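You operate a simulated robot arm through the tools that you are given. There is no shell and no other tool. Be economical: measure what you need, move in short steps, check, and stop when the job is done.

Carry out the task below with a simulated robot arm. There is one attempt and no reset: what you move stays moved.

TASK
Measure 200 ml of milk in the small measuring jug and stir it into the oats.
Fine: the oats are in the speckled bowl; jugs and spoon go back.
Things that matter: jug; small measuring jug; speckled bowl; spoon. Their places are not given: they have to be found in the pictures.

It is judged by the outcome, as a careful person would: the job done as asked, and still so three seconds after it is handed in. It fails if anything else is knocked over, pushed out of place, dropped, spilled or broken.

THE ROBOT
A 6-joint arm with a two-finger parallel gripper, fixed in place. Base frame: the origin is at the foot of the arm, x ahead of it, y to its left, z up; the work surface is at about z = 900. Units: mm, degrees, N and s.
With the tool pointing down near the work surface it reaches from about 360 to 820 mm from the base axis. Its first joint turns from -166.0 to 166.0 degrees. Payload 3.91 kg.
The TCP is the grasp point between the finger pads, 30 mm short of the fingertips. In the tool frame z runs along the fingers and y along their closing line. The gripper opens to 110 mm. The fingers are 20 mm wide and 10 mm thick; the gripper's body (48 by 112 mm) begins 55 mm behind the TCP.
Orientation is told as [roll, pitch, yaw] about the base's x, y, z axes, in that order, counted from this pose: with the fingers straight down and closing along the base's y, the tool's x points along the base's -x, its y along +y and its z along -z.

THE INTERFACE
- The arm moves only by the tool nudge_tool. Its argument "series" is one flat list of numbers, 7 for each row, row after row: the opening, from 0 (shut) to 1 (fully open), then the shift along the base's x, y, z in units of 20 mm (1.0 is 20 mm), then the turn, a rotation vector about the base's x, y, z in units of 4 degrees (1.0 is 4 degrees). In form: [grip, dx, dy, dz, wx, wy, wz, grip, dx, dy, dz, wx, wy, wz, ...]. A call has 1 to 8 rows; each row shifts and turns the commanded pose from where the row before left it. A call with a number of a shift or a turn outside -1 to 1 is refused whole. A row lasts 0.2 s, in which the tool goes at most 50 mm and 8.6 degrees; a call with a longer step from one row to the next is refused whole, and so is a gripper value outside its range. A pose out of reach is approached as far as the arm can. The call stops where the force on the tool passes 50 N (or 10 N more than at its start, if that is more) or the arm is blocked; 0.2 s more then pass. Each finger travels about 45 mm/s and halts on what it meets, pressing with about 38 N; the grip force reading is that of the motor and also rises with nothing between the fingers. The clock runs only during rows and for 0.2 s after the last one: add rows that do not move to give the fingers time. It gives the time, the measured TCP pose, the force on the tool (base axes), the opening and the grip force at its end, in the units of the frame above (readings bear some noise).
- Cameras (640 x 400 px; columns grow to the right, rows downward): "scene" is fixed at [48.5, 499.8, 1488]; the picture's right is [-0.46, -0.89, 0.00], its down [-0.73, 0.38, -0.56] and it looks along [0.50, -0.26, -0.83] (base axes); focal length 214 px, centre (320, 200). "wrist" rides on the gripper at [-36, 0, -57] in the tool frame; the picture's right is [0.00, -1.00, 0.00], its down [0.97, 0.00, -0.24] and it looks along [0.24, 0.00, 0.97] (tool axes); focal length 218 px, centre (320, 200).
- get_image(camera): a new picture of that camera. The clock stands still meanwhile.
- raise_lower(by): slides the trunk up (or, below 0, down) by that many mm; the arm rides with it, the base frame stays. It gives what a move gives, with no picture.
- measure_at(camera, pixels): there is no depth. For up to 12 entries [column, row, z] of the newest picture of that camera ("zoom" is the newest enlarged one), the place [x, y] in the base frame at which the ray of that pixel passes the height z, good to about 2 mm. The clock stands still meanwhile.
- close_up(camera, box): a new picture of the part [left, top, right, bottom] of that camera's present view, enlarged. The clock stands still meanwhile.
- job_done(): hands the job in; it is judged then, once.

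Go step by step. Measure first, check grasps and placings, and put right what went wrong. The budget is 80 turns and 34 pictures, counting those below and the enlarged ones. Unless the task says otherwise, let go and move clear before handing in, and close with one line.

The tools are called after "Request:" as a command line: name --argument value ..., lists and objects as JSON in quotes. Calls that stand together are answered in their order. nudge_tool: Moves the arm, as the interface text tells. Its arguments: {"type":"object","properties":{"series":{"type":"array"}},"required":["series"]} The other tools are called the same way: raise_lower (by) slides the trunk up or down; get_image (camera) takes a picture; measure_at (camera, pixels) gives the place at which the rays of pixels pass given heights; close_up (camera, box) takes an enlarged picture of a part of a camera's view; job_done () hands the job in.

At the start:

```text
time: 0.0
position: [362.4, 252.0, 1353.1]
tool_rot: [0.1, 0.0, 0.0]
contact_force: [-0.5, 0.8, -0.4]
finger_gap: 110.0
finger_force: 0.1
trunk travel left (down, up): [-525.0, 85.0]
```

scene: 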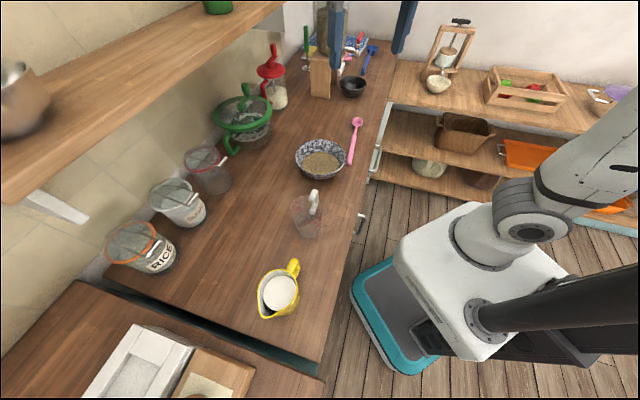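
wrist: 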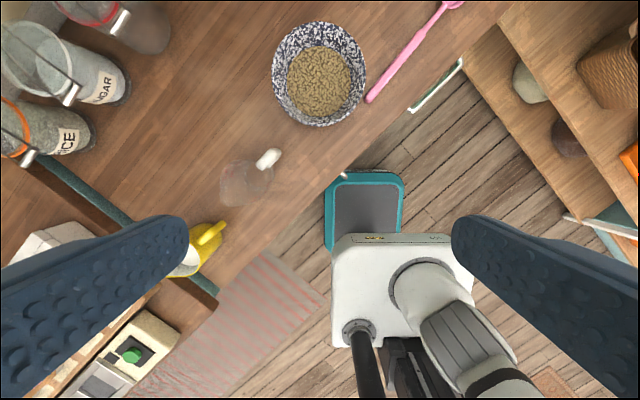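

The scene shows the yellow milk jug near (278,292), the clear measuring jug near (307,215), the speckled bowl at (320,160) and the pink spoon at (355,140). I'll enlarge these to see details.

Request:
close_up --camera "scene" --box '[240, 170, 368, 330]'

Request:
close_up --camera "wrist" --box '[160, 0, 480, 200]'

Request:
measure_at --camera "scene" --pixels '[[278, 310, 900], [295, 265, 960], [308, 232, 900], [314, 198, 960], [320, 175, 900], [320, 160, 940], [357, 122, 900], [350, 163, 900], [320, 370, 900], [395, 75, 900]]'

```text
2.50 times, centred on (304, 250) of scene
```

zoom: 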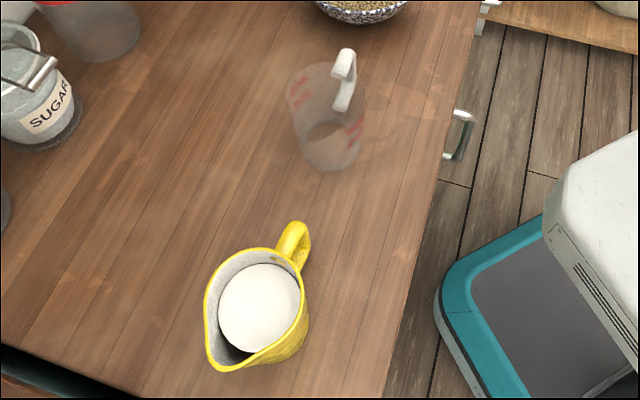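

```text
2.00 times, centred on (320, 100) of wrist
```

zoom: 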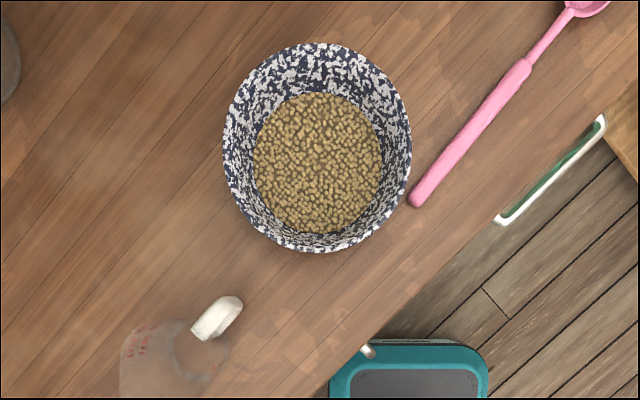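

```text
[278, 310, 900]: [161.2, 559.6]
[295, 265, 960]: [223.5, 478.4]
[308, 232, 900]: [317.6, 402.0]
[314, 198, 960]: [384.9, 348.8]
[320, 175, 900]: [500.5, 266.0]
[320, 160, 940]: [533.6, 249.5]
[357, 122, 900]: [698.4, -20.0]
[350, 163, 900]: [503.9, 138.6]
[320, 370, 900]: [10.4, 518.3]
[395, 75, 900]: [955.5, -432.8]
```

I need a nearer view of both jugs, so I'm moving above and between them at a safe height.

Request:
nudge_tool --series '[1, -0.8, 1, -0.9, 0, 0, 0, 1, -0.8, 1, -0.9, 0, 0, 0, 1, -0.8, 1, -0.9, 0, 0, 0, 1, -0.8, 1, -0.9, 0, 0, 0, 1, -0.8, 1, -0.9, 0, 0, 0, 1, -0.8, 1, -0.9, 0, 0, 0, 1, -0.8, 1, -0.9, 0, 0, 0, 1, -0.8, 1, -0.9, 0, 0, 0]'

Request:
get_image --camera "wrist"

```text
time: 1.8
position: [233.5, 414.1, 1208.7]
tool_rot: [0.0, 0.0, 0.0]
contact_force: [0.1, 0.2, 0.3]
finger_gap: 110.0
finger_force: 0.0
trunk travel left (down, up): [-525.0, 85.0]
```

```text
29 pictures are left
```

wrist: 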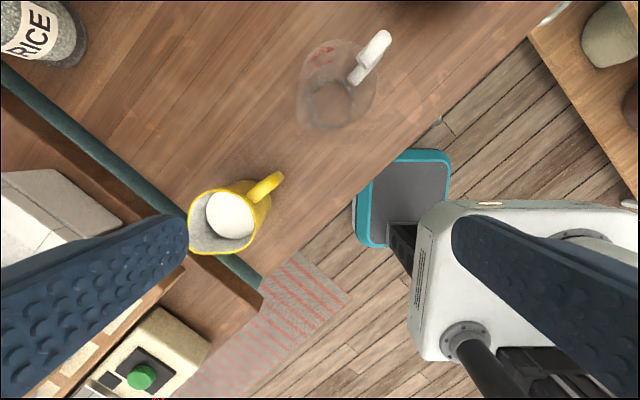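

Wrist view shows the yellow jug (rim about 188–270, 180–255, handle tip (282,176)) and the clear jug (base (332,102), handle (370,55)). I'll triangulate with both cameras and zoom in on the two.

Request:
close_up --camera "wrist" --box '[170, 10, 426, 170]'

Request:
close_up --camera "wrist" --box '[160, 150, 320, 270]'

Request:
measure_at --camera "wrist" --pixels '[[283, 175, 960], [283, 175, 1000], [190, 250, 960], [190, 250, 1000], [230, 215, 960], [230, 215, 1000], [332, 102, 900], [370, 55, 960], [370, 55, 1000], [388, 33, 960], [388, 33, 1000]]'

Request:
measure_at --camera "scene" --pixels '[[299, 262, 960], [299, 262, 1000], [262, 317, 960], [262, 317, 1000], [280, 292, 960], [280, 292, 1000], [317, 190, 960], [317, 190, 1000], [295, 207, 960], [295, 207, 1000], [309, 235, 900]]'

```text
2.50 times, centred on (298, 90) of wrist
```

zoom: 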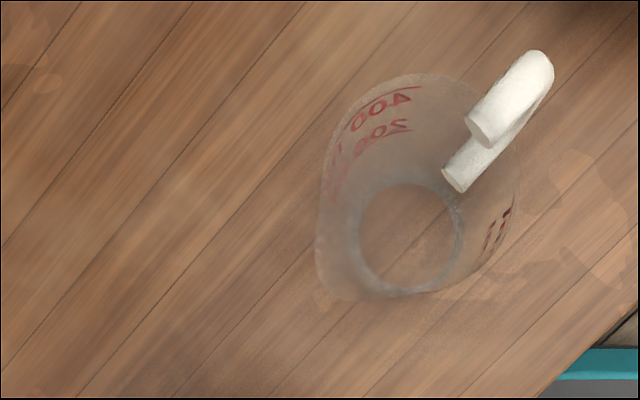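

```text
3.33 times, centred on (240, 210) of wrist
```

zoom: 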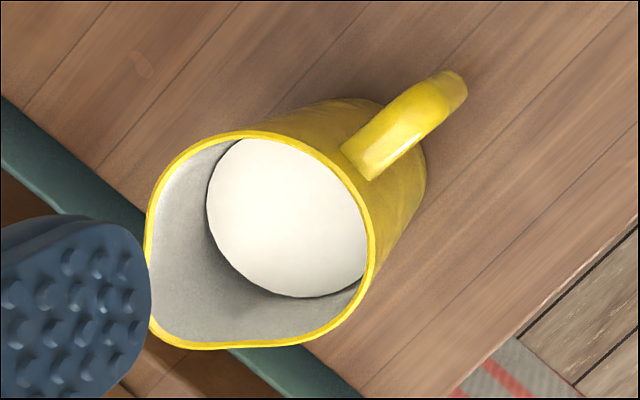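

```text
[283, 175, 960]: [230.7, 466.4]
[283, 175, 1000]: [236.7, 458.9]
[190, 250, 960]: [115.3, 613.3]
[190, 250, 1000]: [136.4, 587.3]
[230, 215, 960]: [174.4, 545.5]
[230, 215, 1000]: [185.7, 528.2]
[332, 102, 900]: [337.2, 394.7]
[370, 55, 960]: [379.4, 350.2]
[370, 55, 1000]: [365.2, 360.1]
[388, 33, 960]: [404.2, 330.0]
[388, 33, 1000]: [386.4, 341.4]
```

```text
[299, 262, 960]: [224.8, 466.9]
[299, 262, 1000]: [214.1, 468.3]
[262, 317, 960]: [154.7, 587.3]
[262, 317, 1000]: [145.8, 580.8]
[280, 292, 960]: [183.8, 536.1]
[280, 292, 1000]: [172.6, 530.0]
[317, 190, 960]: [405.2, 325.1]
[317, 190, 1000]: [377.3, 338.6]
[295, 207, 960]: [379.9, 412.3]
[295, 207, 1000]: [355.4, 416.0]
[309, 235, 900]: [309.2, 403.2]
```

The yellow jug triangulates to: rim z≈1010, axis ≈(180,533), spout tip (142,580), handle tip (228,467). The clear jug has "400" and "200" marks. I'll come above the yellow jug with the fingers closing across its spout–handle line, then check alignment.

Request:
measure_at --camera "wrist" --pixels '[[250.5, 204, 1010], [204, 192, 1010], [249, 229, 1010], [192, 197, 1010], [187, 222, 1010], [242, 244, 1010], [222, 222, 1010]]'

Request:
nudge_tool --series '[1, -0.191, 0.425, -0.46, 0, 0, -0.94, 1, -0.191, 0.425, -0.46, 0, 0, -0.94, 1, -0.191, 0.425, -0.46, 0, 0, -0.94, 1, -0.191, 0.425, -0.46, 0, 0, -0.94, 1, -0.191, 0.425, -0.46, 0, 0, -0.94, 1, -0.191, 0.425, -0.46, 0, 0, -0.94, 1, -0.191, 0.425, -0.46, 0, 0, -0.94]'

Request:
nudge_tool --series '[1, -0.191, 0.425, -0.46, 0, 0, -0.94, 1, -0.191, 0.425, -0.46, 0, 0, -0.94, 1, -0.191, 0.425, -0.46, 0, 0, -0.94, 1, -0.191, 0.425, -0.46, 0, 0, -0.94, 1, -0.191, 0.425, -0.46, 0, 0, -0.94, 1, -0.191, 0.425, -0.46, 0, 0, -0.94, 1, -0.191, 0.425, -0.46, 0, 0, -0.94]'

Request:
get_image --camera "wrist"

Request:
close_up --camera "scene" --box '[200, 160, 360, 330]'

```text
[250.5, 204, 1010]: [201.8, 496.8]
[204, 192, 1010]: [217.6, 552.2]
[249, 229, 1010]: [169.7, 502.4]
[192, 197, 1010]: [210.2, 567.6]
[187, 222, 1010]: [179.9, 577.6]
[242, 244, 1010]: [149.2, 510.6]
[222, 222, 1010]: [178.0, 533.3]
```

```text
time: 3.4
position: [207.4, 471.6, 1145.6]
tool_rot: [0.0, -0.1, -26.4]
contact_force: [-0.5, 0.2, 0.6]
finger_gap: 110.0
finger_force: 0.2
trunk travel left (down, up): [-525.0, 85.0]
```

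```text
time: 5.0
position: [180.8, 531.2, 1080.5]
tool_rot: [0.0, 0.0, -52.7]
contact_force: [0.0, 0.3, 0.7]
finger_gap: 109.9
finger_force: 0.1
trunk travel left (down, up): [-525.0, 85.0]
```

```text
26 pictures are left
```

wrist: 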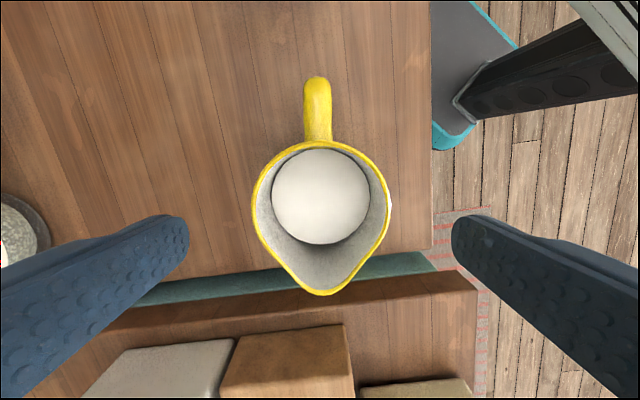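

```text
2.35 times, centred on (280, 245) of scene
```

zoom: 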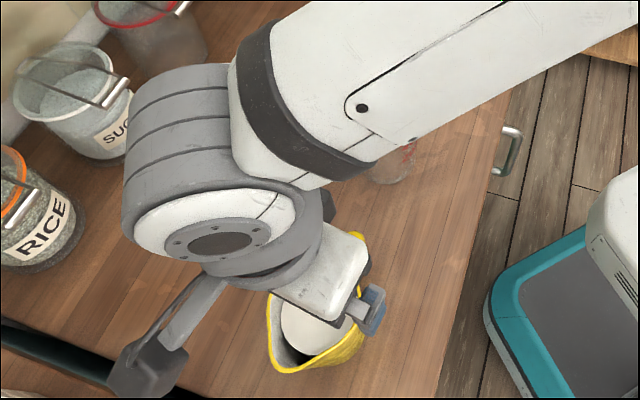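

The jug rim (252–391 px, centre 321) is centred between the fingers, spout at (328,295), needing about 3° yaw. I'll descend to z≈966 (palm just above the rim) and close.

Request:
nudge_tool --series '[1, 0.06, -0.08, -0.715, 0, 0, 0.375, 1, 0.06, -0.08, -0.715, 0, 0, 0.375, 1, 0, 0, -0.715, 0, 0, 0, 1, 0, 0, -0.715, 0, 0, 0, 1, 0, 0, -0.715, 0, 0, 0, 1, 0, 0, -0.715, 0, 0, 0, 1, 0, 0, -0.715, 0, 0, 0, 1, 0, 0, -0.715, 0, 0, 0]'

Request:
nudge_tool --series '[0.5, 0, 0, 0, 0, 0, 0, 0.3, 0, 0, 0, 0, 0, 0, 0, 0, 0, 0, 0, 0, 0, 0, 0, 0, 0, 0, 0, 0, 0, 0, 0, 0, 0, 0, 0]'

```text
time: 6.8
position: [183.1, 526.6, 964.5]
tool_rot: [0.0, 0.0, -49.6]
contact_force: [0.7, 0.6, 0.0]
finger_gap: 110.1
finger_force: 0.0
trunk travel left (down, up): [-525.0, 85.0]
```

```text
time: 8.0
position: [184.3, 526.6, 966.0]
tool_rot: [0.1, 0.1, -49.6]
contact_force: [1.1, 0.9, -0.6]
finger_gap: 82.7
finger_force: 38.1
trunk travel left (down, up): [-525.0, 85.0]
```

Grip holds at 82.7 mm gap with 38 N. I'll lift smoothly, and check the weight and hold.

Request:
nudge_tool --series '[0, 0, 0, 0.3, 0, 0, 0, 0, 0, 0, 0.6, 0, 0, 0, 0, 0, 0, 0.9, 0, 0, 0, 0, 0, 0, 1, 0, 0, 0, 0, 0, 0, 1, 0, 0, 0, 0, 0, 0, 1, 0, 0, 0, 0, 0, 0, 1, 0, 0, 0, 0, 0, 0, 0.7, 0, 0, 0]'

Request:
get_image --camera "wrist"

```text
time: 9.8
position: [184.1, 528.0, 1096.2]
tool_rot: [-0.1, 0.0, -49.6]
contact_force: [0.2, 0.3, -5.6]
finger_gap: 82.7
finger_force: 38.2
trunk travel left (down, up): [-525.0, 85.0]
```

```text
24 pictures are left
```

wrist: 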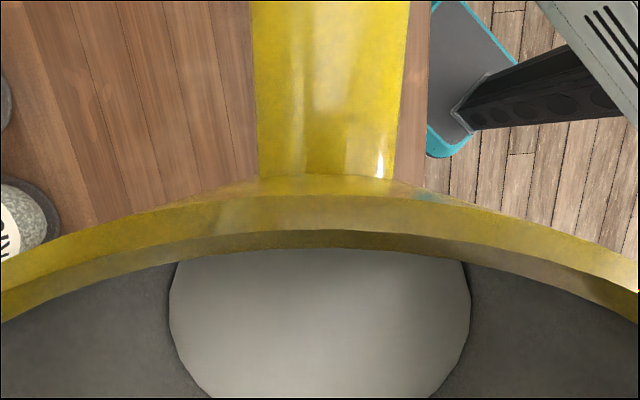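

It is held (about 5.6 N) and level. I'll carry it to the far side of the clear jug, spout facing back over it.

Request:
nudge_tool --series '[0, 0.3, -0.3, 0.2, 0, 0, 0, 0, 0.6, -0.58, 0, 0, 0, 0, 0, 0.8, -0.77, 0, 0, 0, 0, 0, 0.8, -0.77, 0, 0, 0, 0, 0, 0.8, -0.77, 0, 0, 0, 0, 0, 0.8, -0.77, 0, 0, 0, 0, 0, 0.8, -0.77, 0, 0, 0, 0, 0, 0.8, -0.77, 0, 0, 0, 0]'

Request:
nudge_tool --series '[0, 0.8, -0.77, 0, 0, 0, 0, 0, 0.8, -0.77, 0, 0, 0, 0, 0, 0.8, -0.77, 0, 0, 0, 0, 0, 0.8, -0.77, 0, 0, 0, 0, 0, 0.6, -0.58, 0, 0, 0, 0, 0, 0.3, -0.29, 0, 0, 0, 0, 0, 0, 0, 0, 0, 0, 0]'

Request:
get_image --camera "scene"

Request:
close_up --camera "scene" --box '[256, 160, 384, 260]'

```text
time: 11.6
position: [296.1, 417.6, 1100.0]
tool_rot: [0.0, 0.1, -49.7]
contact_force: [0.0, -0.4, -6.0]
finger_gap: 82.4
finger_force: 38.2
trunk travel left (down, up): [-525.0, 85.0]
```

```text
time: 13.2
position: [379.7, 339.1, 1099.9]
tool_rot: [-0.1, 0.0, -49.6]
contact_force: [-0.4, 0.4, -6.1]
finger_gap: 82.6
finger_force: 37.9
trunk travel left (down, up): [-525.0, 85.0]
```

```text
23 pictures are left
```

scene: 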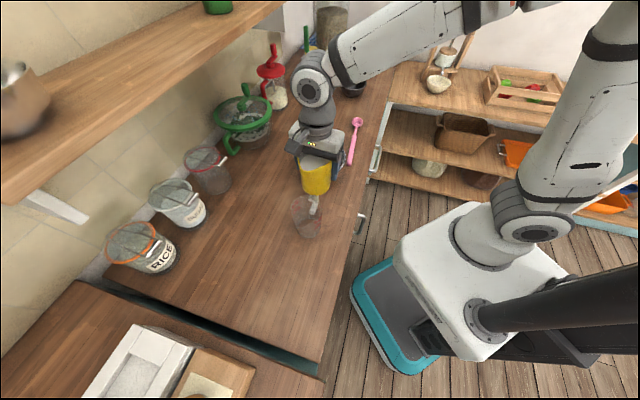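

```text
4.00 times, centred on (320, 210) of scene
```

zoom: 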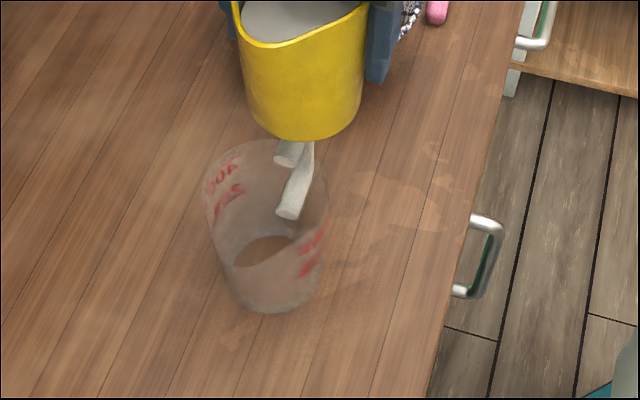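

The clear jug is fully visible in the zoom: rim 204–328 at row ~187, base edge (275,312). I'll measure its centre precisely before tilting.

Request:
measure_at --camera "zoom" --pixels '[[275, 312, 900], [232, 285, 900], [318, 285, 900], [204, 187, 980], [328, 190, 980], [204, 187, 1000], [328, 190, 1000], [264, 140, 980], [264, 140, 1000], [255, 50, 1100], [290, 210, 960], [235, 190, 960]]'

```text
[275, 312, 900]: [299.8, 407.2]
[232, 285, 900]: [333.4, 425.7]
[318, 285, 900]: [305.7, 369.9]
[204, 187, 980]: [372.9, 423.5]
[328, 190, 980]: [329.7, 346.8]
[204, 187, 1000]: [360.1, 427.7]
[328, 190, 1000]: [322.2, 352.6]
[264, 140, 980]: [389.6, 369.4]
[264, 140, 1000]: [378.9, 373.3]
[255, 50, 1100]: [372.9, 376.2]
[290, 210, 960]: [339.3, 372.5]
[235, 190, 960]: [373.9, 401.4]
```

Clear jug centre ≈(328,398), rim z≈1020; the yellow spout tip is over (331,396). I'll start tilting about the closing line and watch.

Request:
nudge_tool --series '[0, 0, 0, 0, -0.762, -0.648, 0, 0, 0, 0, 0, -0.762, -0.648, 0, 0, 0, 0, 0, -0.762, -0.648, 0, 0, 0, 0, 0, -0.762, -0.648, 0, 0, 0, 0, 0, -0.762, -0.648, 0, 0, 0, 0, 0, -0.762, -0.648, 0, 0, 0, 0, 0, -0.762, -0.648, 0]'

Request:
close_up --camera "scene" --box '[240, 110, 400, 260]'

```text
time: 14.8
position: [379.7, 338.5, 1100.9]
tool_rot: [-0.1, -28.3, -49.6]
contact_force: [0.3, -0.6, -6.3]
finger_gap: 82.7
finger_force: 38.0
trunk travel left (down, up): [-525.0, 85.0]
```

```text
2.67 times, centred on (320, 185) of scene
```

zoom: 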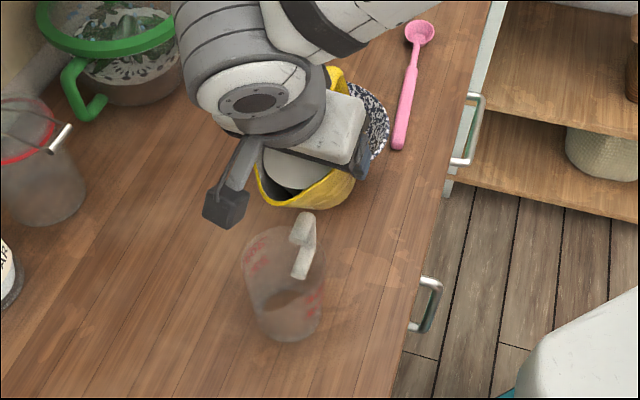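

At 28° nothing has flowed; the view of the clear jug stays open. I'll check where the lip at (288,207) is and tilt on.

Request:
measure_at --camera "zoom" --pixels '[[285, 207, 1105], [270, 200, 1105], [300, 208, 1105], [285, 207, 1090]]'

Request:
nudge_tool --series '[0, 0, 0, 0, -0.762, -0.648, 0, 0, 0, 0, 0, -0.762, -0.648, 0, 0, 0, 0, 0, 0, 0, 0]'

Request:
close_up --camera "scene" --box '[240, 110, 400, 260]'

```text
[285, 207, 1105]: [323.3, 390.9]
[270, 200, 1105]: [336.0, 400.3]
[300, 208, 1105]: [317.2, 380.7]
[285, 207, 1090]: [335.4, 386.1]
```

```text
time: 15.6
position: [379.8, 339.1, 1099.3]
tool_rot: [0.1, -36.0, -49.8]
contact_force: [0.2, -0.4, -5.6]
finger_gap: 82.7
finger_force: 38.2
trunk travel left (down, up): [-525.0, 85.0]
```

```text
2.67 times, centred on (320, 185) of scene
```

zoom: 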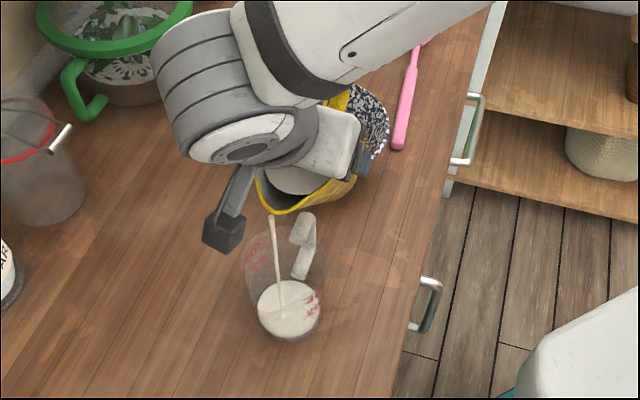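

Milk is streaming cleanly into the clear jug. I'll zoom tightly on the scale before going on.

Request:
close_up --camera "scene" --box '[286, 186, 334, 246]'

```text
6.67 times, centred on (310, 216) of scene
```

zoom: 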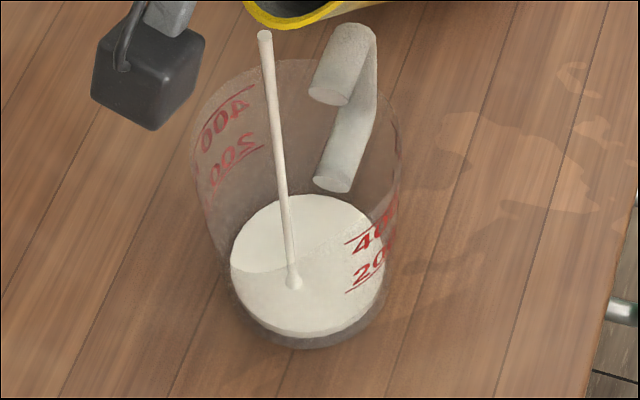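

I'll measure the milk surface centre (307,266) and the scale lines on the near side at (365,232) and (365,281) for heights.

Request:
measure_at --camera "zoom" --pixels '[[307, 266, 910], [307, 266, 930], [307, 266, 950], [365, 232, 950], [365, 232, 970], [365, 232, 990], [365, 281, 930], [365, 281, 950], [365, 281, 970], [300, 348, 900]]'

Request:
close_up --camera "scene" --box '[310, 214, 326, 234]'

```text
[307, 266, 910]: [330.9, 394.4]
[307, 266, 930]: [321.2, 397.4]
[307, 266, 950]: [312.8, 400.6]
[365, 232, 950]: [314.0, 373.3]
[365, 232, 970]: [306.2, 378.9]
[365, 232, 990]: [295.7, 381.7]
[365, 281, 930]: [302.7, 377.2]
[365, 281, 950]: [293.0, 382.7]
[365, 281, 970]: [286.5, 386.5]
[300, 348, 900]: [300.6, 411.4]
```

```text
16.00 times, centred on (318, 224) of scene
```

zoom: 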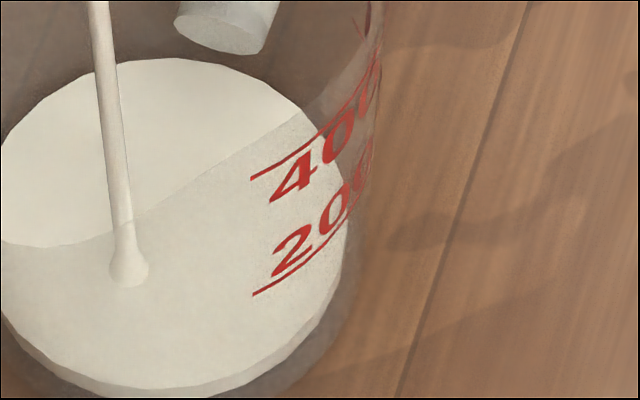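

Level is about z≈918 (roughly 50–60 ml); the 200 line is the one under the "200". I'll hold and let the flow settle, reading the weight.

Request:
nudge_tool --series '[0, 0, 0, 0, 0, 0, 0]'

Request:
close_up --camera "scene" --box '[292, 204, 332, 236]'

```text
time: 16.0
position: [379.5, 338.6, 1099.6]
tool_rot: [-0.2, -36.0, -49.6]
contact_force: [0.6, 0.3, -5.0]
finger_gap: 82.4
finger_force: 37.4
trunk travel left (down, up): [-525.0, 85.0]
```

```text
12.50 times, centred on (312, 220) of scene
```

zoom: 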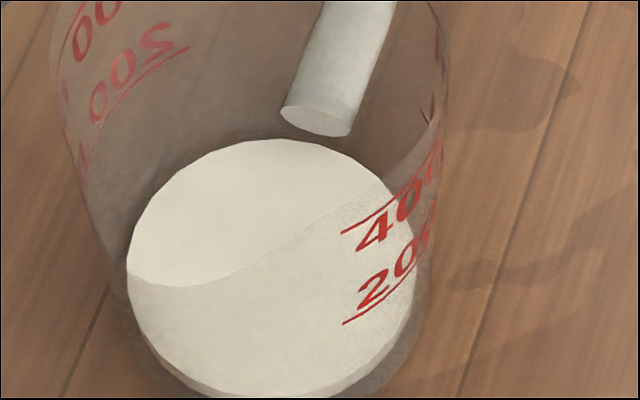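

The stream has stopped at this tilt: the pour follows the tilt angle. I'll add 8° and let it settle.

Request:
nudge_tool --series '[0, 0, 0, 0, -0.762, -0.648, 0, 0, 0, 0, 0, -0.762, -0.648, 0, 0, 0, 0, 0, 0, 0, 0, 0, 0, 0, 0, 0, 0, 0, 0, 0, 0, 0, 0, 0, 0]'

Request:
close_up --camera "scene" --box '[292, 200, 332, 240]'

```text
time: 17.2
position: [380.2, 339.1, 1100.0]
tool_rot: [-0.1, -43.9, -49.6]
contact_force: [-0.5, 0.2, -4.2]
finger_gap: 82.7
finger_force: 37.8
trunk travel left (down, up): [-525.0, 85.0]
```

```text
10.00 times, centred on (312, 220) of scene
```

zoom: 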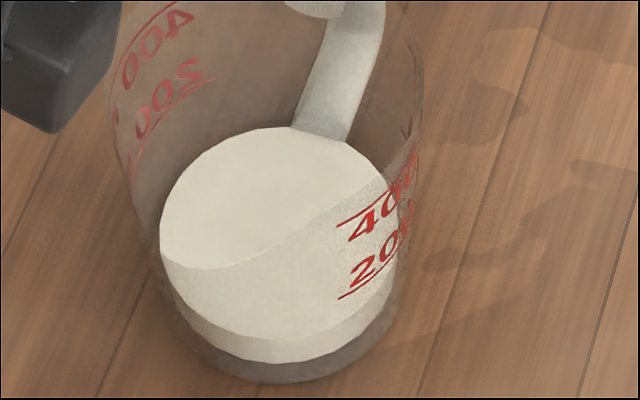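

The level has risen but the surface edge is still below the 200 line. The scale needs care, so I'll take several weight readings to cross-check the poured amount.

Request:
nudge_tool --series '[0, 0, 0, 0, 0, 0, 0]'

Request:
nudge_tool --series '[0, 0, 0, 0, 0, 0, 0]'

Request:
nudge_tool --series '[0, 0, 0, 0, 0, 0, 0]'

Request:
nudge_tool --series '[0, 0, 0, 0, 0, 0, 0]'

Request:
nudge_tool --series '[0, 0, 0, 0, 0, 0, 0]'

Request:
nudge_tool --series '[0, 0, 0, 0, 0, 0, 0]'

Request:
measure_at --camera "zoom" --pixels '[[278, 233, 920], [278, 233, 930], [278, 233, 940], [278, 233, 950], [275, 362, 905], [285, 382, 900], [338, 297, 940], [338, 297, 950], [338, 297, 960], [337, 225, 980], [337, 225, 990], [337, 225, 1000]]'

```text
time: 17.6
position: [379.6, 338.4, 1100.4]
tool_rot: [0.0, -43.9, -49.6]
contact_force: [0.0, 0.3, -5.6]
finger_gap: 82.7
finger_force: 37.7
trunk travel left (down, up): [-525.0, 85.0]
```

```text
time: 18.0
position: [379.7, 337.9, 1100.3]
tool_rot: [-0.2, -44.0, -49.6]
contact_force: [0.0, 0.4, -5.0]
finger_gap: 82.4
finger_force: 37.3
trunk travel left (down, up): [-525.0, 85.0]
```

```text
time: 18.4
position: [379.7, 339.4, 1100.9]
tool_rot: [-0.2, -44.0, -49.6]
contact_force: [-0.4, 0.2, -4.5]
finger_gap: 82.6
finger_force: 37.9
trunk travel left (down, up): [-525.0, 85.0]
```

```text
time: 18.8
position: [379.5, 338.5, 1100.9]
tool_rot: [0.0, -44.0, -49.7]
contact_force: [-0.7, -0.2, -4.1]
finger_gap: 82.6
finger_force: 38.0
trunk travel left (down, up): [-525.0, 85.0]
```

```text
time: 19.2
position: [379.0, 338.9, 1100.7]
tool_rot: [-0.1, -44.0, -49.6]
contact_force: [0.1, 0.0, -4.2]
finger_gap: 82.5
finger_force: 38.3
trunk travel left (down, up): [-525.0, 85.0]
```

```text
time: 19.6
position: [379.6, 339.4, 1100.8]
tool_rot: [-0.2, -44.0, -49.6]
contact_force: [0.6, -0.4, -4.5]
finger_gap: 82.3
finger_force: 38.3
trunk travel left (down, up): [-525.0, 85.0]
```

```text
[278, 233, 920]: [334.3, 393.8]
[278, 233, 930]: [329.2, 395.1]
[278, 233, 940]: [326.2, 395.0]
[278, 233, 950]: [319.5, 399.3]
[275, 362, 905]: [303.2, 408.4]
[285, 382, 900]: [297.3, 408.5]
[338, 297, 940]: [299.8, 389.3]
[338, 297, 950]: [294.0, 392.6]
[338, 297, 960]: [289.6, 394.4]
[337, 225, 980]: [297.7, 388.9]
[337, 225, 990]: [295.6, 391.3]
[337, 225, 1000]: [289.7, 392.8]
```

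Weight averages 4.6 N against 6.0 N at the start, i.e. about 140 ml poured; the 200 line is at z≈955 and the level ≈935, which agrees. Roughly 60 ml to go: I'll tilt 5° more and check.

Request:
nudge_tool --series '[0, 0, 0, 0, -0.476, -0.405, 0, 0, 0, 0, 0, -0.476, -0.405, 0, 0, 0, 0, 0, 0, 0, 0, 0, 0, 0, 0, 0, 0, 0, 0, 0, 0, 0, 0, 0, 0, 0, 0, 0, 0, 0, 0, 0]'

Request:
close_up --camera "scene" --box '[292, 200, 332, 240]'

```text
time: 21.0
position: [380.8, 340.3, 1100.0]
tool_rot: [0.0, -49.0, -49.6]
contact_force: [-0.4, -0.3, -5.0]
finger_gap: 82.6
finger_force: 38.2
trunk travel left (down, up): [-525.0, 85.0]
```

```text
10.00 times, centred on (312, 220) of scene
```

zoom: 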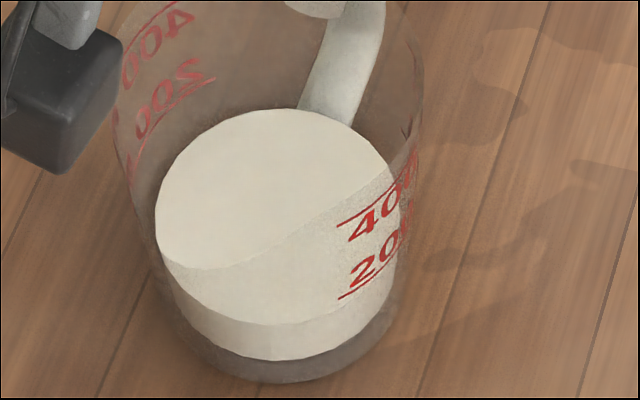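

The front surface edge has risen from row 340 to 325; about the same rise again brings it to the 200 line. I'll tilt another 4.5°.

Request:
nudge_tool --series '[0, 0, 0, 0, -0.43, -0.365, 0, 0, 0, 0, 0, -0.43, -0.365, 0, 0, 0, 0, 0, 0, 0, 0, 0, 0, 0, 0, 0, 0, 0, 0, 0, 0, 0, 0, 0, 0, 0, 0, 0, 0, 0, 0, 0]'

Request:
close_up --camera "scene" --box '[304, 212, 328, 236]'

```text
time: 22.4
position: [379.6, 338.5, 1100.4]
tool_rot: [-0.1, -53.5, -49.6]
contact_force: [0.5, 0.7, -4.1]
finger_gap: 82.5
finger_force: 38.1
trunk travel left (down, up): [-525.0, 85.0]
```

```text
16.00 times, centred on (316, 224) of scene
```

zoom: 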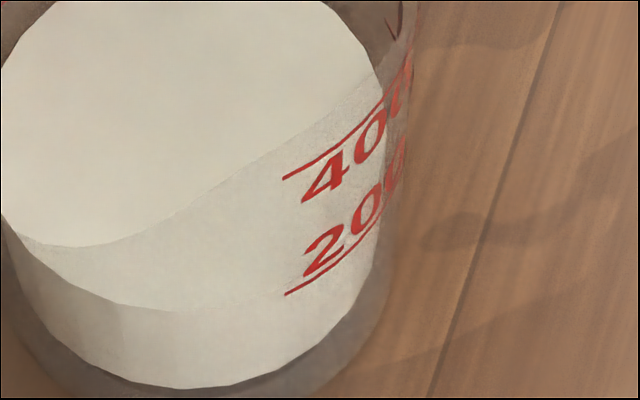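

The surface edge (180,310)→(285,295) now meets the 200 line at (285,295). I'll confirm with weight readings and a closer look.

Request:
nudge_tool --series '[0, 0, 0, 0, 0, 0, 0]'

Request:
nudge_tool --series '[0, 0, 0, 0, 0, 0, 0]'

Request:
nudge_tool --series '[0, 0, 0, 0, 0, 0, 0]'

Request:
nudge_tool --series '[0, 0, 0, 0, 0, 0, 0]'

Request:
nudge_tool --series '[0, 0, 0, 0, 0, 0, 0]'

Request:
nudge_tool --series '[0, 0, 0, 0, 0, 0, 0]'

Request:
close_up --camera "scene" --box '[309, 221, 325, 235]'

```text
time: 22.8
position: [380.0, 338.2, 1099.6]
tool_rot: [-0.1, -53.5, -49.5]
contact_force: [0.6, 0.4, -4.2]
finger_gap: 82.4
finger_force: 38.2
trunk travel left (down, up): [-525.0, 85.0]
```

```text
time: 23.2
position: [380.2, 339.1, 1101.1]
tool_rot: [-0.1, -53.5, -49.6]
contact_force: [0.6, 0.0, -3.9]
finger_gap: 82.5
finger_force: 38.1
trunk travel left (down, up): [-525.0, 85.0]
```

```text
time: 23.6
position: [380.3, 339.1, 1099.7]
tool_rot: [-0.2, -53.5, -49.7]
contact_force: [-0.2, -0.8, -3.9]
finger_gap: 82.5
finger_force: 37.6
trunk travel left (down, up): [-525.0, 85.0]
```

```text
time: 24.0
position: [380.4, 339.0, 1099.9]
tool_rot: [-0.1, -53.5, -49.6]
contact_force: [-0.5, -0.1, -4.8]
finger_gap: 82.3
finger_force: 37.8
trunk travel left (down, up): [-525.0, 85.0]
```

```text
time: 24.4
position: [380.7, 338.5, 1100.5]
tool_rot: [-0.1, -53.5, -49.6]
contact_force: [-0.7, 0.6, -4.6]
finger_gap: 82.8
finger_force: 37.8
trunk travel left (down, up): [-525.0, 85.0]
```

```text
time: 24.8
position: [379.8, 339.4, 1099.7]
tool_rot: [-0.1, -53.5, -49.6]
contact_force: [0.4, -0.7, -4.0]
finger_gap: 82.5
finger_force: 38.0
trunk travel left (down, up): [-525.0, 85.0]
```

```text
16.00 times, centred on (317, 228) of scene
```

zoom: 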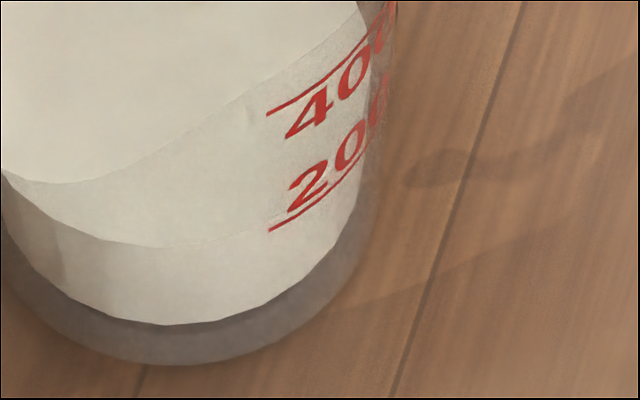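

The milk edge meets the line, though the wall thickness makes the true level a hair low and the weight suggests ~185 ml, so I'll add 2° and then return the jug upright.

Request:
nudge_tool --series '[0, 0, 0, 0, -0.381, -0.324, 0, 0, 0, 0, 0, 0, 0, 0, 0, 0, 0, 0, 0, 0, 0, 0, 0, 0, 0, 0, 0, 0, 0, 0, 0, 0, 0, 0, 0]'

Request:
nudge_tool --series '[0, 0, 0, 0, 0.762, 0.648, 0, 0, 0, 0, 0, 0.762, 0.648, 0, 0, 0, 0, 0, 0.762, 0.648, 0, 0, 0, 0, 0, 0.762, 0.648, 0, 0, 0, 0, 0, 0.762, 0.648, 0, 0, 0, 0, 0, 0.762, 0.648, 0, 0, 0, 0, 0, 0.762, 0.648, 0, 0, 0, 0, 0, 0.762, 0.648, 0]'

Request:
nudge_tool --series '[0, 0, 0, 0, 0.762, 0.648, 0, 0, 0, 0, 0, 0.762, 0.648, 0, 0, 0, 0, 0, 0.762, 0.648, 0, 0, 0, 0, 0, 0.762, 0.648, 0, 0, 0, 0, 0, 0.762, 0.648, 0, 0, 0, 0, 0, 0.667, 0.567, 0, 0, 0, 0, 0, 0, 0, 0]'

Request:
close_up --camera "scene" --box '[288, 180, 344, 236]'

```text
time: 26.0
position: [378.9, 338.5, 1100.5]
tool_rot: [0.0, -55.5, -49.6]
contact_force: [0.2, -1.0, -3.5]
finger_gap: 82.3
finger_force: 37.7
trunk travel left (down, up): [-525.0, 85.0]
```

```text
time: 27.8
position: [378.8, 339.8, 1099.4]
tool_rot: [0.0, -23.5, -49.6]
contact_force: [0.2, -0.2, -2.9]
finger_gap: 82.2
finger_force: 38.2
trunk travel left (down, up): [-525.0, 85.0]
```

```text
time: 29.4
position: [381.0, 338.7, 1098.7]
tool_rot: [-0.1, 0.0, -49.8]
contact_force: [0.2, 1.1, -3.5]
finger_gap: 82.3
finger_force: 38.2
trunk travel left (down, up): [-525.0, 85.0]
```

```text
7.14 times, centred on (316, 208) of scene
```

zoom: 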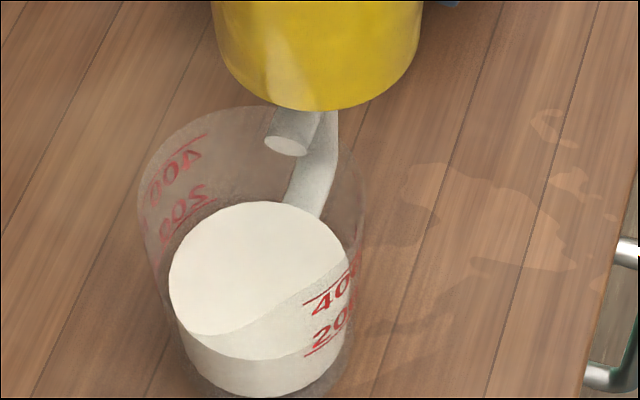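

The milk now stands right at the 200 line (edge (305,352) against line end (303,357)). I'll carry the yellow jug back along the same path.

Request:
nudge_tool --series '[0, -0.3, 0.29, 0.5, 0, 0, 0, 0, -0.7, 0.67, 0, 0, 0, 0, 0, -0.9, 0.86, 0, 0, 0, 0, 0, -0.9, 0.86, 0, 0, 0, 0, 0, -0.9, 0.86, 0, 0, 0, 0, 0, -0.9, 0.86, 0, 0, 0, 0, 0, -0.9, 0.86, 0, 0, 0, 0, 0, -0.9, 0.86, 0, 0, 0, 0]'

Request:
nudge_tool --series '[0, -0.9, 0.86, 0, 0, 0, 0, 0, -0.9, 0.86, 0, 0, 0, 0, 0, -0.9, 0.86, 0, 0, 0, 0, 0, -0.5, 0.48, 0, 0, 0, 0, 0, -0.235, 0.215, -0.5, 0, 0, 0, 0, 0, 0, -0.8, 0, 0, 0, 0, 0, 0, -0.8, 0, 0, 0, 0, 0, 0, 0, 0, 0, 0]'

```text
time: 31.2
position: [250.1, 461.7, 1110.1]
tool_rot: [0.0, -0.1, -49.7]
contact_force: [-0.6, -0.6, -4.4]
finger_gap: 82.7
finger_force: 38.0
trunk travel left (down, up): [-525.0, 85.0]
```

```text
time: 33.0
position: [182.7, 527.3, 1069.1]
tool_rot: [0.0, 0.0, -49.7]
contact_force: [-0.1, 0.2, -3.8]
finger_gap: 82.8
finger_force: 37.9
trunk travel left (down, up): [-525.0, 85.0]
```

Over its starting place now; lowering 101.6 mm to the counter and then releasing.

Request:
nudge_tool --series '[0, 0, 0, -0.8, 0, 0, 0, 0, 0, 0, -0.9, 0, 0, 0, 0, 0, 0, -0.9, 0, 0, 0, 0, 0, 0, -0.9, 0, 0, 0, 0, 0, 0, -0.8, 0, 0, 0, 0, 0, 0, -0.5, 0, 0, 0, 0, 0, 0, -0.2, 0, 0, 0, 0, 0, 0, -0.08, 0, 0, 0]'

Request:
nudge_tool --series '[0, 0, 0, 0, 0, 0, 0, 0.85, 0, 0, 0, 0, 0, 0, 1, 0, 0, 0, 0, 0, 0, 1, 0, 0, 0, 0, 0, 0, 1, 0, 0, 0, 0, 0, 0]'

```text
time: 34.8
position: [182.7, 527.2, 965.5]
tool_rot: [0.1, 0.0, -49.6]
contact_force: [0.4, 0.0, -0.6]
finger_gap: 82.7
finger_force: 37.8
trunk travel left (down, up): [-525.0, 85.0]
```

```text
time: 36.0
position: [183.5, 526.6, 965.6]
tool_rot: [0.0, 0.1, -49.8]
contact_force: [-0.8, -0.8, -0.8]
finger_gap: 109.9
finger_force: 0.1
trunk travel left (down, up): [-525.0, 85.0]
```

Jug released on the counter at its original pose. I'll rise, go above the clear jug at (328,398), and look down to align.

Request:
nudge_tool --series '[1, 0, 0, 0.8, 0, 0, 0, 1, 0, 0, 1, 0, 0, 0, 1, 0, 0, 1, 0, 0, 0, 1, 0, 0, 1, 0, 0, 0, 1, 0, 0, 1, 0, 0, 0, 1, 0, 0, 1, 0, 0, 0, 1, 0, 0, 1, 0, 0, 0]'

Request:
nudge_tool --series '[1, 0.9, -0.8, 0, 0, 0, 0.21, 1, 0.9, -0.8, 0, 0, 0, 0.21, 1, 0.9, -0.8, 0, 0, 0, 0.21, 1, 0.9, -0.8, 0, 0, 0, 0.21, 1, 0.9, -0.8, 0, 0, 0, 0.21, 1, 0.9, -0.8, 0, 0, 0, 0.21, 1, 0.9, -0.8, 0, 0, 0, 0.21, 1, 0.9, -0.8, 0, 0, 0, 0.21]'

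Request:
get_image --camera "wrist"

Request:
close_up --camera "scene" --box '[224, 210, 352, 330]'

```text
time: 37.6
position: [182.9, 525.6, 1103.5]
tool_rot: [0.1, 0.0, -49.7]
contact_force: [0.3, -0.6, 0.5]
finger_gap: 109.9
finger_force: 0.2
trunk travel left (down, up): [-525.0, 85.0]
```

```text
time: 39.4
position: [327.1, 399.3, 1102.4]
tool_rot: [0.0, -0.1, -42.9]
contact_force: [-0.2, -0.6, -0.8]
finger_gap: 109.8
finger_force: 0.1
trunk travel left (down, up): [-525.0, 85.0]
```

```text
11 pictures are left
```

wrist: 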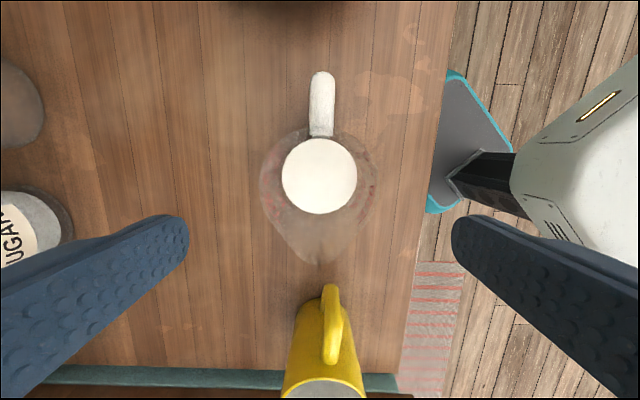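

```text
3.33 times, centred on (288, 270) of scene
```

zoom: 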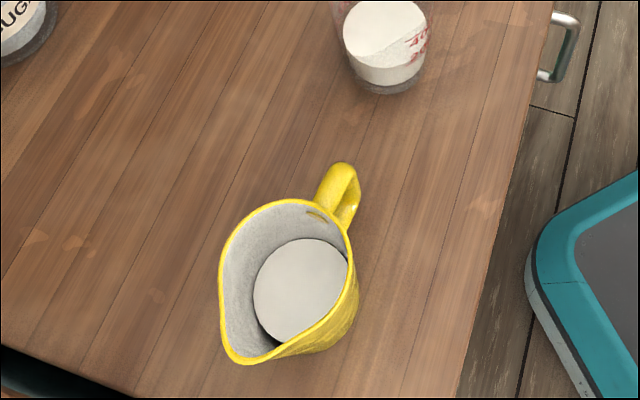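

The yellow jug is back upright, and the clear jug is centred (rim 262–378, handle at 321) but about 8 mm toward the handle side. I'll correct that, descend to z≈978 and close.

Request:
nudge_tool --series '[1, 0.13, -0.13, -0.775, 0, 0, 0, 1, 0.13, -0.13, -0.775, 0, 0, 0, 1, 0, 0, -0.775, 0, 0, 0, 1, 0, 0, -0.775, 0, 0, 0, 1, 0, 0, -0.775, 0, 0, 0, 1, 0, 0, -0.775, 0, 0, 0, 1, 0, 0, -0.775, 0, 0, 0, 1, 0, 0, -0.775, 0, 0, 0]'

Request:
nudge_tool --series '[0.6, 0, 0, 0, 0, 0, 0, 0.4, 0, 0, 0, 0, 0, 0, 0, 0, 0, 0, 0, 0, 0, 0, 0, 0, 0, 0, 0, 0, 0, 0, 0, 0, 0, 0, 0]'

```text
time: 41.2
position: [331.0, 392.0, 978.5]
tool_rot: [0.0, 0.0, -42.8]
contact_force: [0.3, 0.3, 0.2]
finger_gap: 109.9
finger_force: 0.0
trunk travel left (down, up): [-525.0, 85.0]
```

```text
time: 42.4
position: [332.3, 393.2, 980.1]
tool_rot: [0.0, -0.1, -42.9]
contact_force: [2.5, 2.6, 2.6]
finger_gap: 82.6
finger_force: 37.6
trunk travel left (down, up): [-525.0, 85.0]
```

Gripped at 82.6 mm. I'll lift straight and check weight, then carry toward the bowl (centre ≈(528,252)), spout tip over its middle.

Request:
nudge_tool --series '[0, 0, 0, 0.3, 0, 0, 0, 0, 0, 0, 0.6, 0, 0, 0, 0, 0, 0, 0.9, 0, 0, 0, 0, 0, 0, 1, 0, 0, 0, 0, 0, 0, 1, 0, 0, 0, 0, 0, 0, 1, 0, 0, 0, 0, 0, 0, 1, 0, 0, 0, 0, 0, 0, 0.7, 0, 0, 0]'

Request:
get_image --camera "scene"

Request:
measure_at --camera "scene" --pixels '[[295, 160, 950], [346, 160, 950], [320, 140, 950], [320, 183, 900], [295, 160, 970], [346, 160, 970], [320, 140, 970], [150, 100, 1300], [250, 28, 1300]]'

```text
time: 44.2
position: [332.7, 392.8, 1107.6]
tool_rot: [0.0, 0.0, -42.8]
contact_force: [0.3, -0.7, -5.5]
finger_gap: 83.0
finger_force: 37.4
trunk travel left (down, up): [-525.0, 85.0]
```

```text
9 pictures are left
```

scene: 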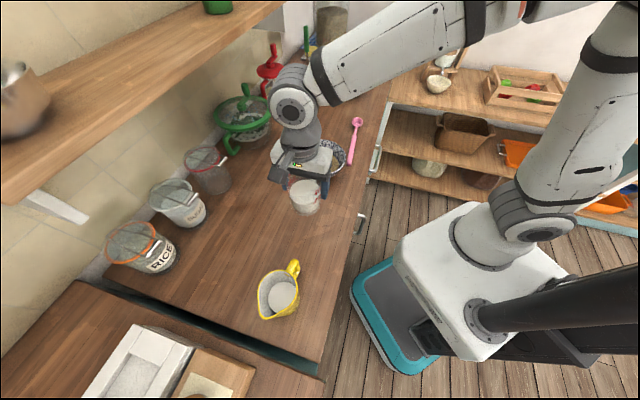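

```text
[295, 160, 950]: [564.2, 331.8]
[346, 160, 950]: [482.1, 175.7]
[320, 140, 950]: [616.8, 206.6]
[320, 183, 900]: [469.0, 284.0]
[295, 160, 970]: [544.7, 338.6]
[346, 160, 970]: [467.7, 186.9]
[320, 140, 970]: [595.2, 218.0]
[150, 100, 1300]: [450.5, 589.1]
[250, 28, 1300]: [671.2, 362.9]
```

Weight 5.5 N, level, held. Bowl centre ≈(520,254). Carrying to (558,219) so the lip is over the bowl's middle.

Request:
nudge_tool --series '[0, 0.3, -0.23, 0, 0, 0, 0, 0, 0.6, -0.46, 0, 0, 0, 0, 0, 0.85, -0.66, 0, 0, 0, 0, 0, 0.85, -0.66, 0, 0, 0, 0, 0, 0.85, -0.66, 0, 0, 0, 0, 0, 0.85, -0.66, 0, 0, 0, 0, 0, 0.85, -0.66, 0, 0, 0, 0, 0, 0.85, -0.66, 0, 0, 0, 0]'

Request:
nudge_tool --series '[0, 0.85, -0.66, 0, 0, 0, 0, 0, 0.85, -0.66, 0, 0, 0, 0, 0, 0.85, -0.66, 0, 0, 0, 0, 0, 0.85, -0.66, 0, 0, 0, 0, 0, 0.85, -0.66, 0, 0, 0, 0, 0, 0.6, -0.46, 0, 0, 0, 0, 0, 0.3, -0.22, 0, 0, 0, 0, 0, 0, 0, 0, 0, 0, 0]'

Request:
get_image --camera "scene"

```text
time: 46.0
position: [453.2, 301.0, 1108.4]
tool_rot: [0.0, 0.0, -42.9]
contact_force: [0.8, -0.1, -4.5]
finger_gap: 82.9
finger_force: 38.4
trunk travel left (down, up): [-525.0, 85.0]
```

```text
time: 47.8
position: [555.2, 221.1, 1108.1]
tool_rot: [-0.1, 0.0, -42.9]
contact_force: [-0.3, -0.6, -5.5]
finger_gap: 82.9
finger_force: 38.0
trunk travel left (down, up): [-525.0, 85.0]
```

```text
8 pictures are left
```

scene: 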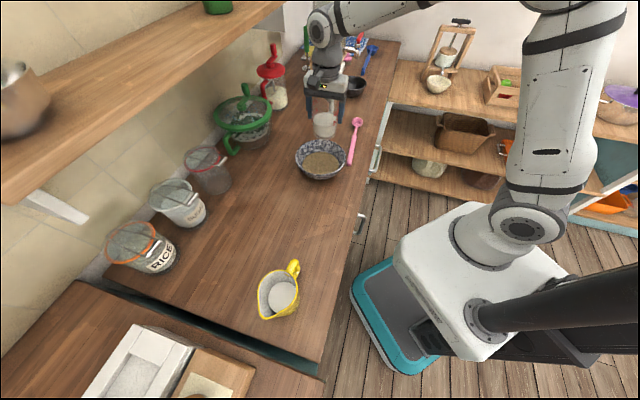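

Clear jug is beyond the bowl with its spout over it. I'll tilt to 48° first and verify the tracking.

Request:
nudge_tool --series '[0, 0, 0, 0, -0.681, -0.733, 0, 0, 0, 0, 0, -0.681, -0.733, 0, 0, 0, 0, 0, -0.681, -0.733, 0, 0, 0, 0, 0, -0.681, -0.733, 0, 0, 0, 0, 0, -0.681, -0.733, 0, 0, 0, 0, 0, -0.681, -0.733, 0, 0, 0, 0, 0, -0.681, -0.733, 0, 0, 0, 0, 0, -0.681, -0.733, 0]'

Request:
nudge_tool --series '[0, 0, 0, 0, -0.681, -0.733, 0, 0, 0, 0, 0, -0.681, -0.733, 0, 0, 0, 0, 0, -0.681, -0.733, 0, 0, 0, 0, 0, -0.681, -0.733, 0, 0, 0, 0, 0, 0, 0, 0]'

Request:
close_up --camera "scene" --box '[260, 80, 388, 190]'

```text
time: 49.6
position: [555.4, 221.2, 1107.9]
tool_rot: [0.1, -32.0, -43.0]
contact_force: [0.0, -0.1, -4.6]
finger_gap: 82.6
finger_force: 38.2
trunk travel left (down, up): [-525.0, 85.0]
```

```text
time: 50.8
position: [555.9, 221.1, 1108.6]
tool_rot: [0.0, -47.9, -42.9]
contact_force: [-0.9, 0.8, -4.4]
finger_gap: 83.0
finger_force: 38.3
trunk travel left (down, up): [-525.0, 85.0]
```

```text
3.64 times, centred on (324, 135) of scene
```

zoom: 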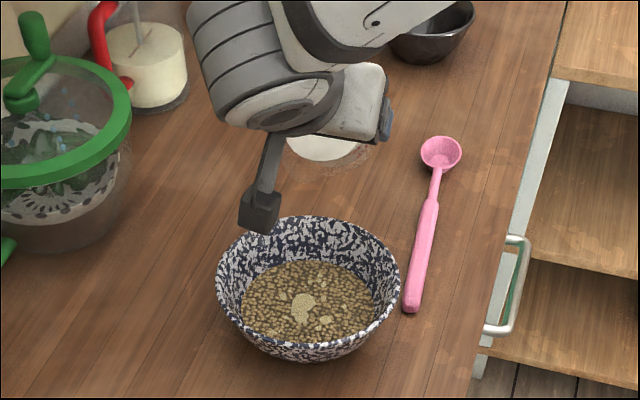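

A pale wet spot at (302,307) shows the first milk landing centrally in the bowl. I'll continue tilting gradually, rising a little for clearance.

Request:
nudge_tool --series '[0, 0, 0, 0.2, -0.51, -0.55, 0, 0, 0, 0, 0.2, -0.51, -0.55, 0, 0, 0, 0, 0.2, -0.51, -0.55, 0, 0, 0, 0, 0.2, -0.51, -0.55, 0, 0, 0, 0, 0.2, -0.51, -0.55, 0, 0, 0, 0, 0, 0, 0, 0]'

Request:
nudge_tool --series '[0, 0, 0, 0.2, -0.51, -0.55, 0, 0, 0, 0, 0.2, -0.51, -0.55, 0, 0, 0, 0, 0.2, -0.51, -0.55, 0, 0, 0, 0, 0.2, -0.51, -0.55, 0, 0, 0, 0, 0.2, -0.51, -0.55, 0, 0, 0, 0, 0, 0, 0, 0, 0, 0, 0, 0, 0, 0, 0]'

Request:
close_up --camera "scene" --box '[260, 80, 388, 190]'

```text
time: 52.2
position: [557.0, 221.3, 1129.0]
tool_rot: [0.3, -63.0, -42.9]
contact_force: [0.4, 0.0, -3.2]
finger_gap: 82.7
finger_force: 38.3
trunk travel left (down, up): [-525.0, 85.0]
```

```text
time: 53.8
position: [555.4, 220.7, 1148.2]
tool_rot: [0.2, -78.0, -43.2]
contact_force: [0.1, 1.0, -2.3]
finger_gap: 82.4
finger_force: 38.3
trunk travel left (down, up): [-525.0, 85.0]
```

```text
3.64 times, centred on (324, 135) of scene
```

zoom: 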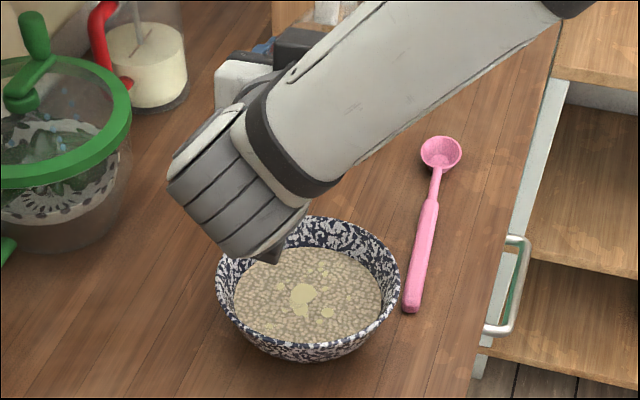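

The milk is in the oats with no spill. I'll tilt on to ~104° to empty the jug, hold, then bring it upright.

Request:
nudge_tool --series '[0, 0, 0, 0.2, -0.6, -0.645, 0, 0, 0, 0, 0.2, -0.6, -0.645, 0, 0, 0, 0, 0.2, -0.6, -0.645, 0, 0, 0, 0, 0.2, -0.6, -0.645, 0, 0, 0, 0, 0.2, -0.6, -0.645, 0, 0, 0, 0, 0, 0, 0, 0, 0, 0, 0, 0, 0, 0, 0, 0, 0, 0, 0, 0, 0, 0]'

Request:
nudge_tool --series '[0, 0, 0, 0.1, -0.6, -0.645, 0, 0, 0, 0, 0.1, -0.6, -0.645, 0, 0, 0, 0, 0, 0, 0, 0, 0, 0, 0, 0, 0, 0, 0, 0, 0, 0, 0, 0, 0, 0, 0, 0, 0, 0, 0, 0, 0, 0, 0, 0, 0, 0, 0, 0, 0, 0, 0, 0, 0, 0, 0]'

```text
time: 55.6
position: [556.4, 221.5, 1167.8]
tool_rot: [179.6, -84.4, 137.5]
contact_force: [-0.8, -0.1, -2.7]
finger_gap: 82.5
finger_force: 37.6
trunk travel left (down, up): [-525.0, 85.0]
```

```text
time: 57.4
position: [555.5, 221.4, 1171.6]
tool_rot: [179.9, -77.5, 137.3]
contact_force: [0.3, -0.5, -3.2]
finger_gap: 82.5
finger_force: 38.0
trunk travel left (down, up): [-525.0, 85.0]
```

Jug now reads ~3 N (about 2.2 N poured), i.e. empty. I'll bring it upright over the bowl and carry it back.

Request:
nudge_tool --series '[0, 0, 0, 0, 0.817, 0.88, 0, 0, 0, 0, 0, 0.817, 0.88, 0, 0, 0, 0, 0, 0.817, 0.88, 0, 0, 0, 0, 0, 0.817, 0.88, 0, 0, 0, 0, 0, 0.817, 0.88, 0, 0, 0, 0, 0, 0.817, 0.88, 0, 0, 0, 0, 0, 0.817, 0.88, 0, 0, 0, 0, 0, 0.817, 0.88, 0]'

Request:
nudge_tool --series '[0, 0, 0, 0, 0.817, 0.88, 0, 0, 0, 0, 0, 0.817, 0.88, 0, 0, 0, 0, 0, 0.817, 0.88, 0, 0, 0, 0, 0, 0.817, 0.88, 0, 0, 0, 0, 0, 0.817, 0.88, 0, 0, 0, 0, 0, 0.817, 0.88, 0, 0, 0, 0, 0, 0.817, 0.88, 0, 0, 0, 0, 0, 0.817, 0.88, 0]'

Request:
nudge_tool --series '[0, 0, 0, 0, 0.817, 0.88, 0, 0, 0, 0, 0, 0.817, 0.88, 0, 0, 0, 0, 0, 0.817, 0.88, 0, 0, 0, 0, 0, 0.817, 0.88, 0, 0, 0, 0, 0, 0.817, 0.88, 0, 0, 0, 0, 0, 0.31, 0.33, 0, 0, 0, 0, 0, 0, 0, 0]'

```text
time: 59.2
position: [554.7, 221.7, 1172.4]
tool_rot: [0.1, -64.1, -42.9]
contact_force: [0.0, 0.4, -1.9]
finger_gap: 82.3
finger_force: 38.2
trunk travel left (down, up): [-525.0, 85.0]
```

```text
time: 61.0
position: [555.7, 220.0, 1173.0]
tool_rot: [0.0, -25.6, -42.9]
contact_force: [0.5, 0.8, -2.8]
finger_gap: 82.4
finger_force: 37.7
trunk travel left (down, up): [-525.0, 85.0]
```

```text
time: 62.6
position: [556.0, 220.6, 1173.3]
tool_rot: [0.0, 0.1, -42.9]
contact_force: [0.9, -0.1, -2.5]
finger_gap: 82.5
finger_force: 38.1
trunk travel left (down, up): [-525.0, 85.0]
```

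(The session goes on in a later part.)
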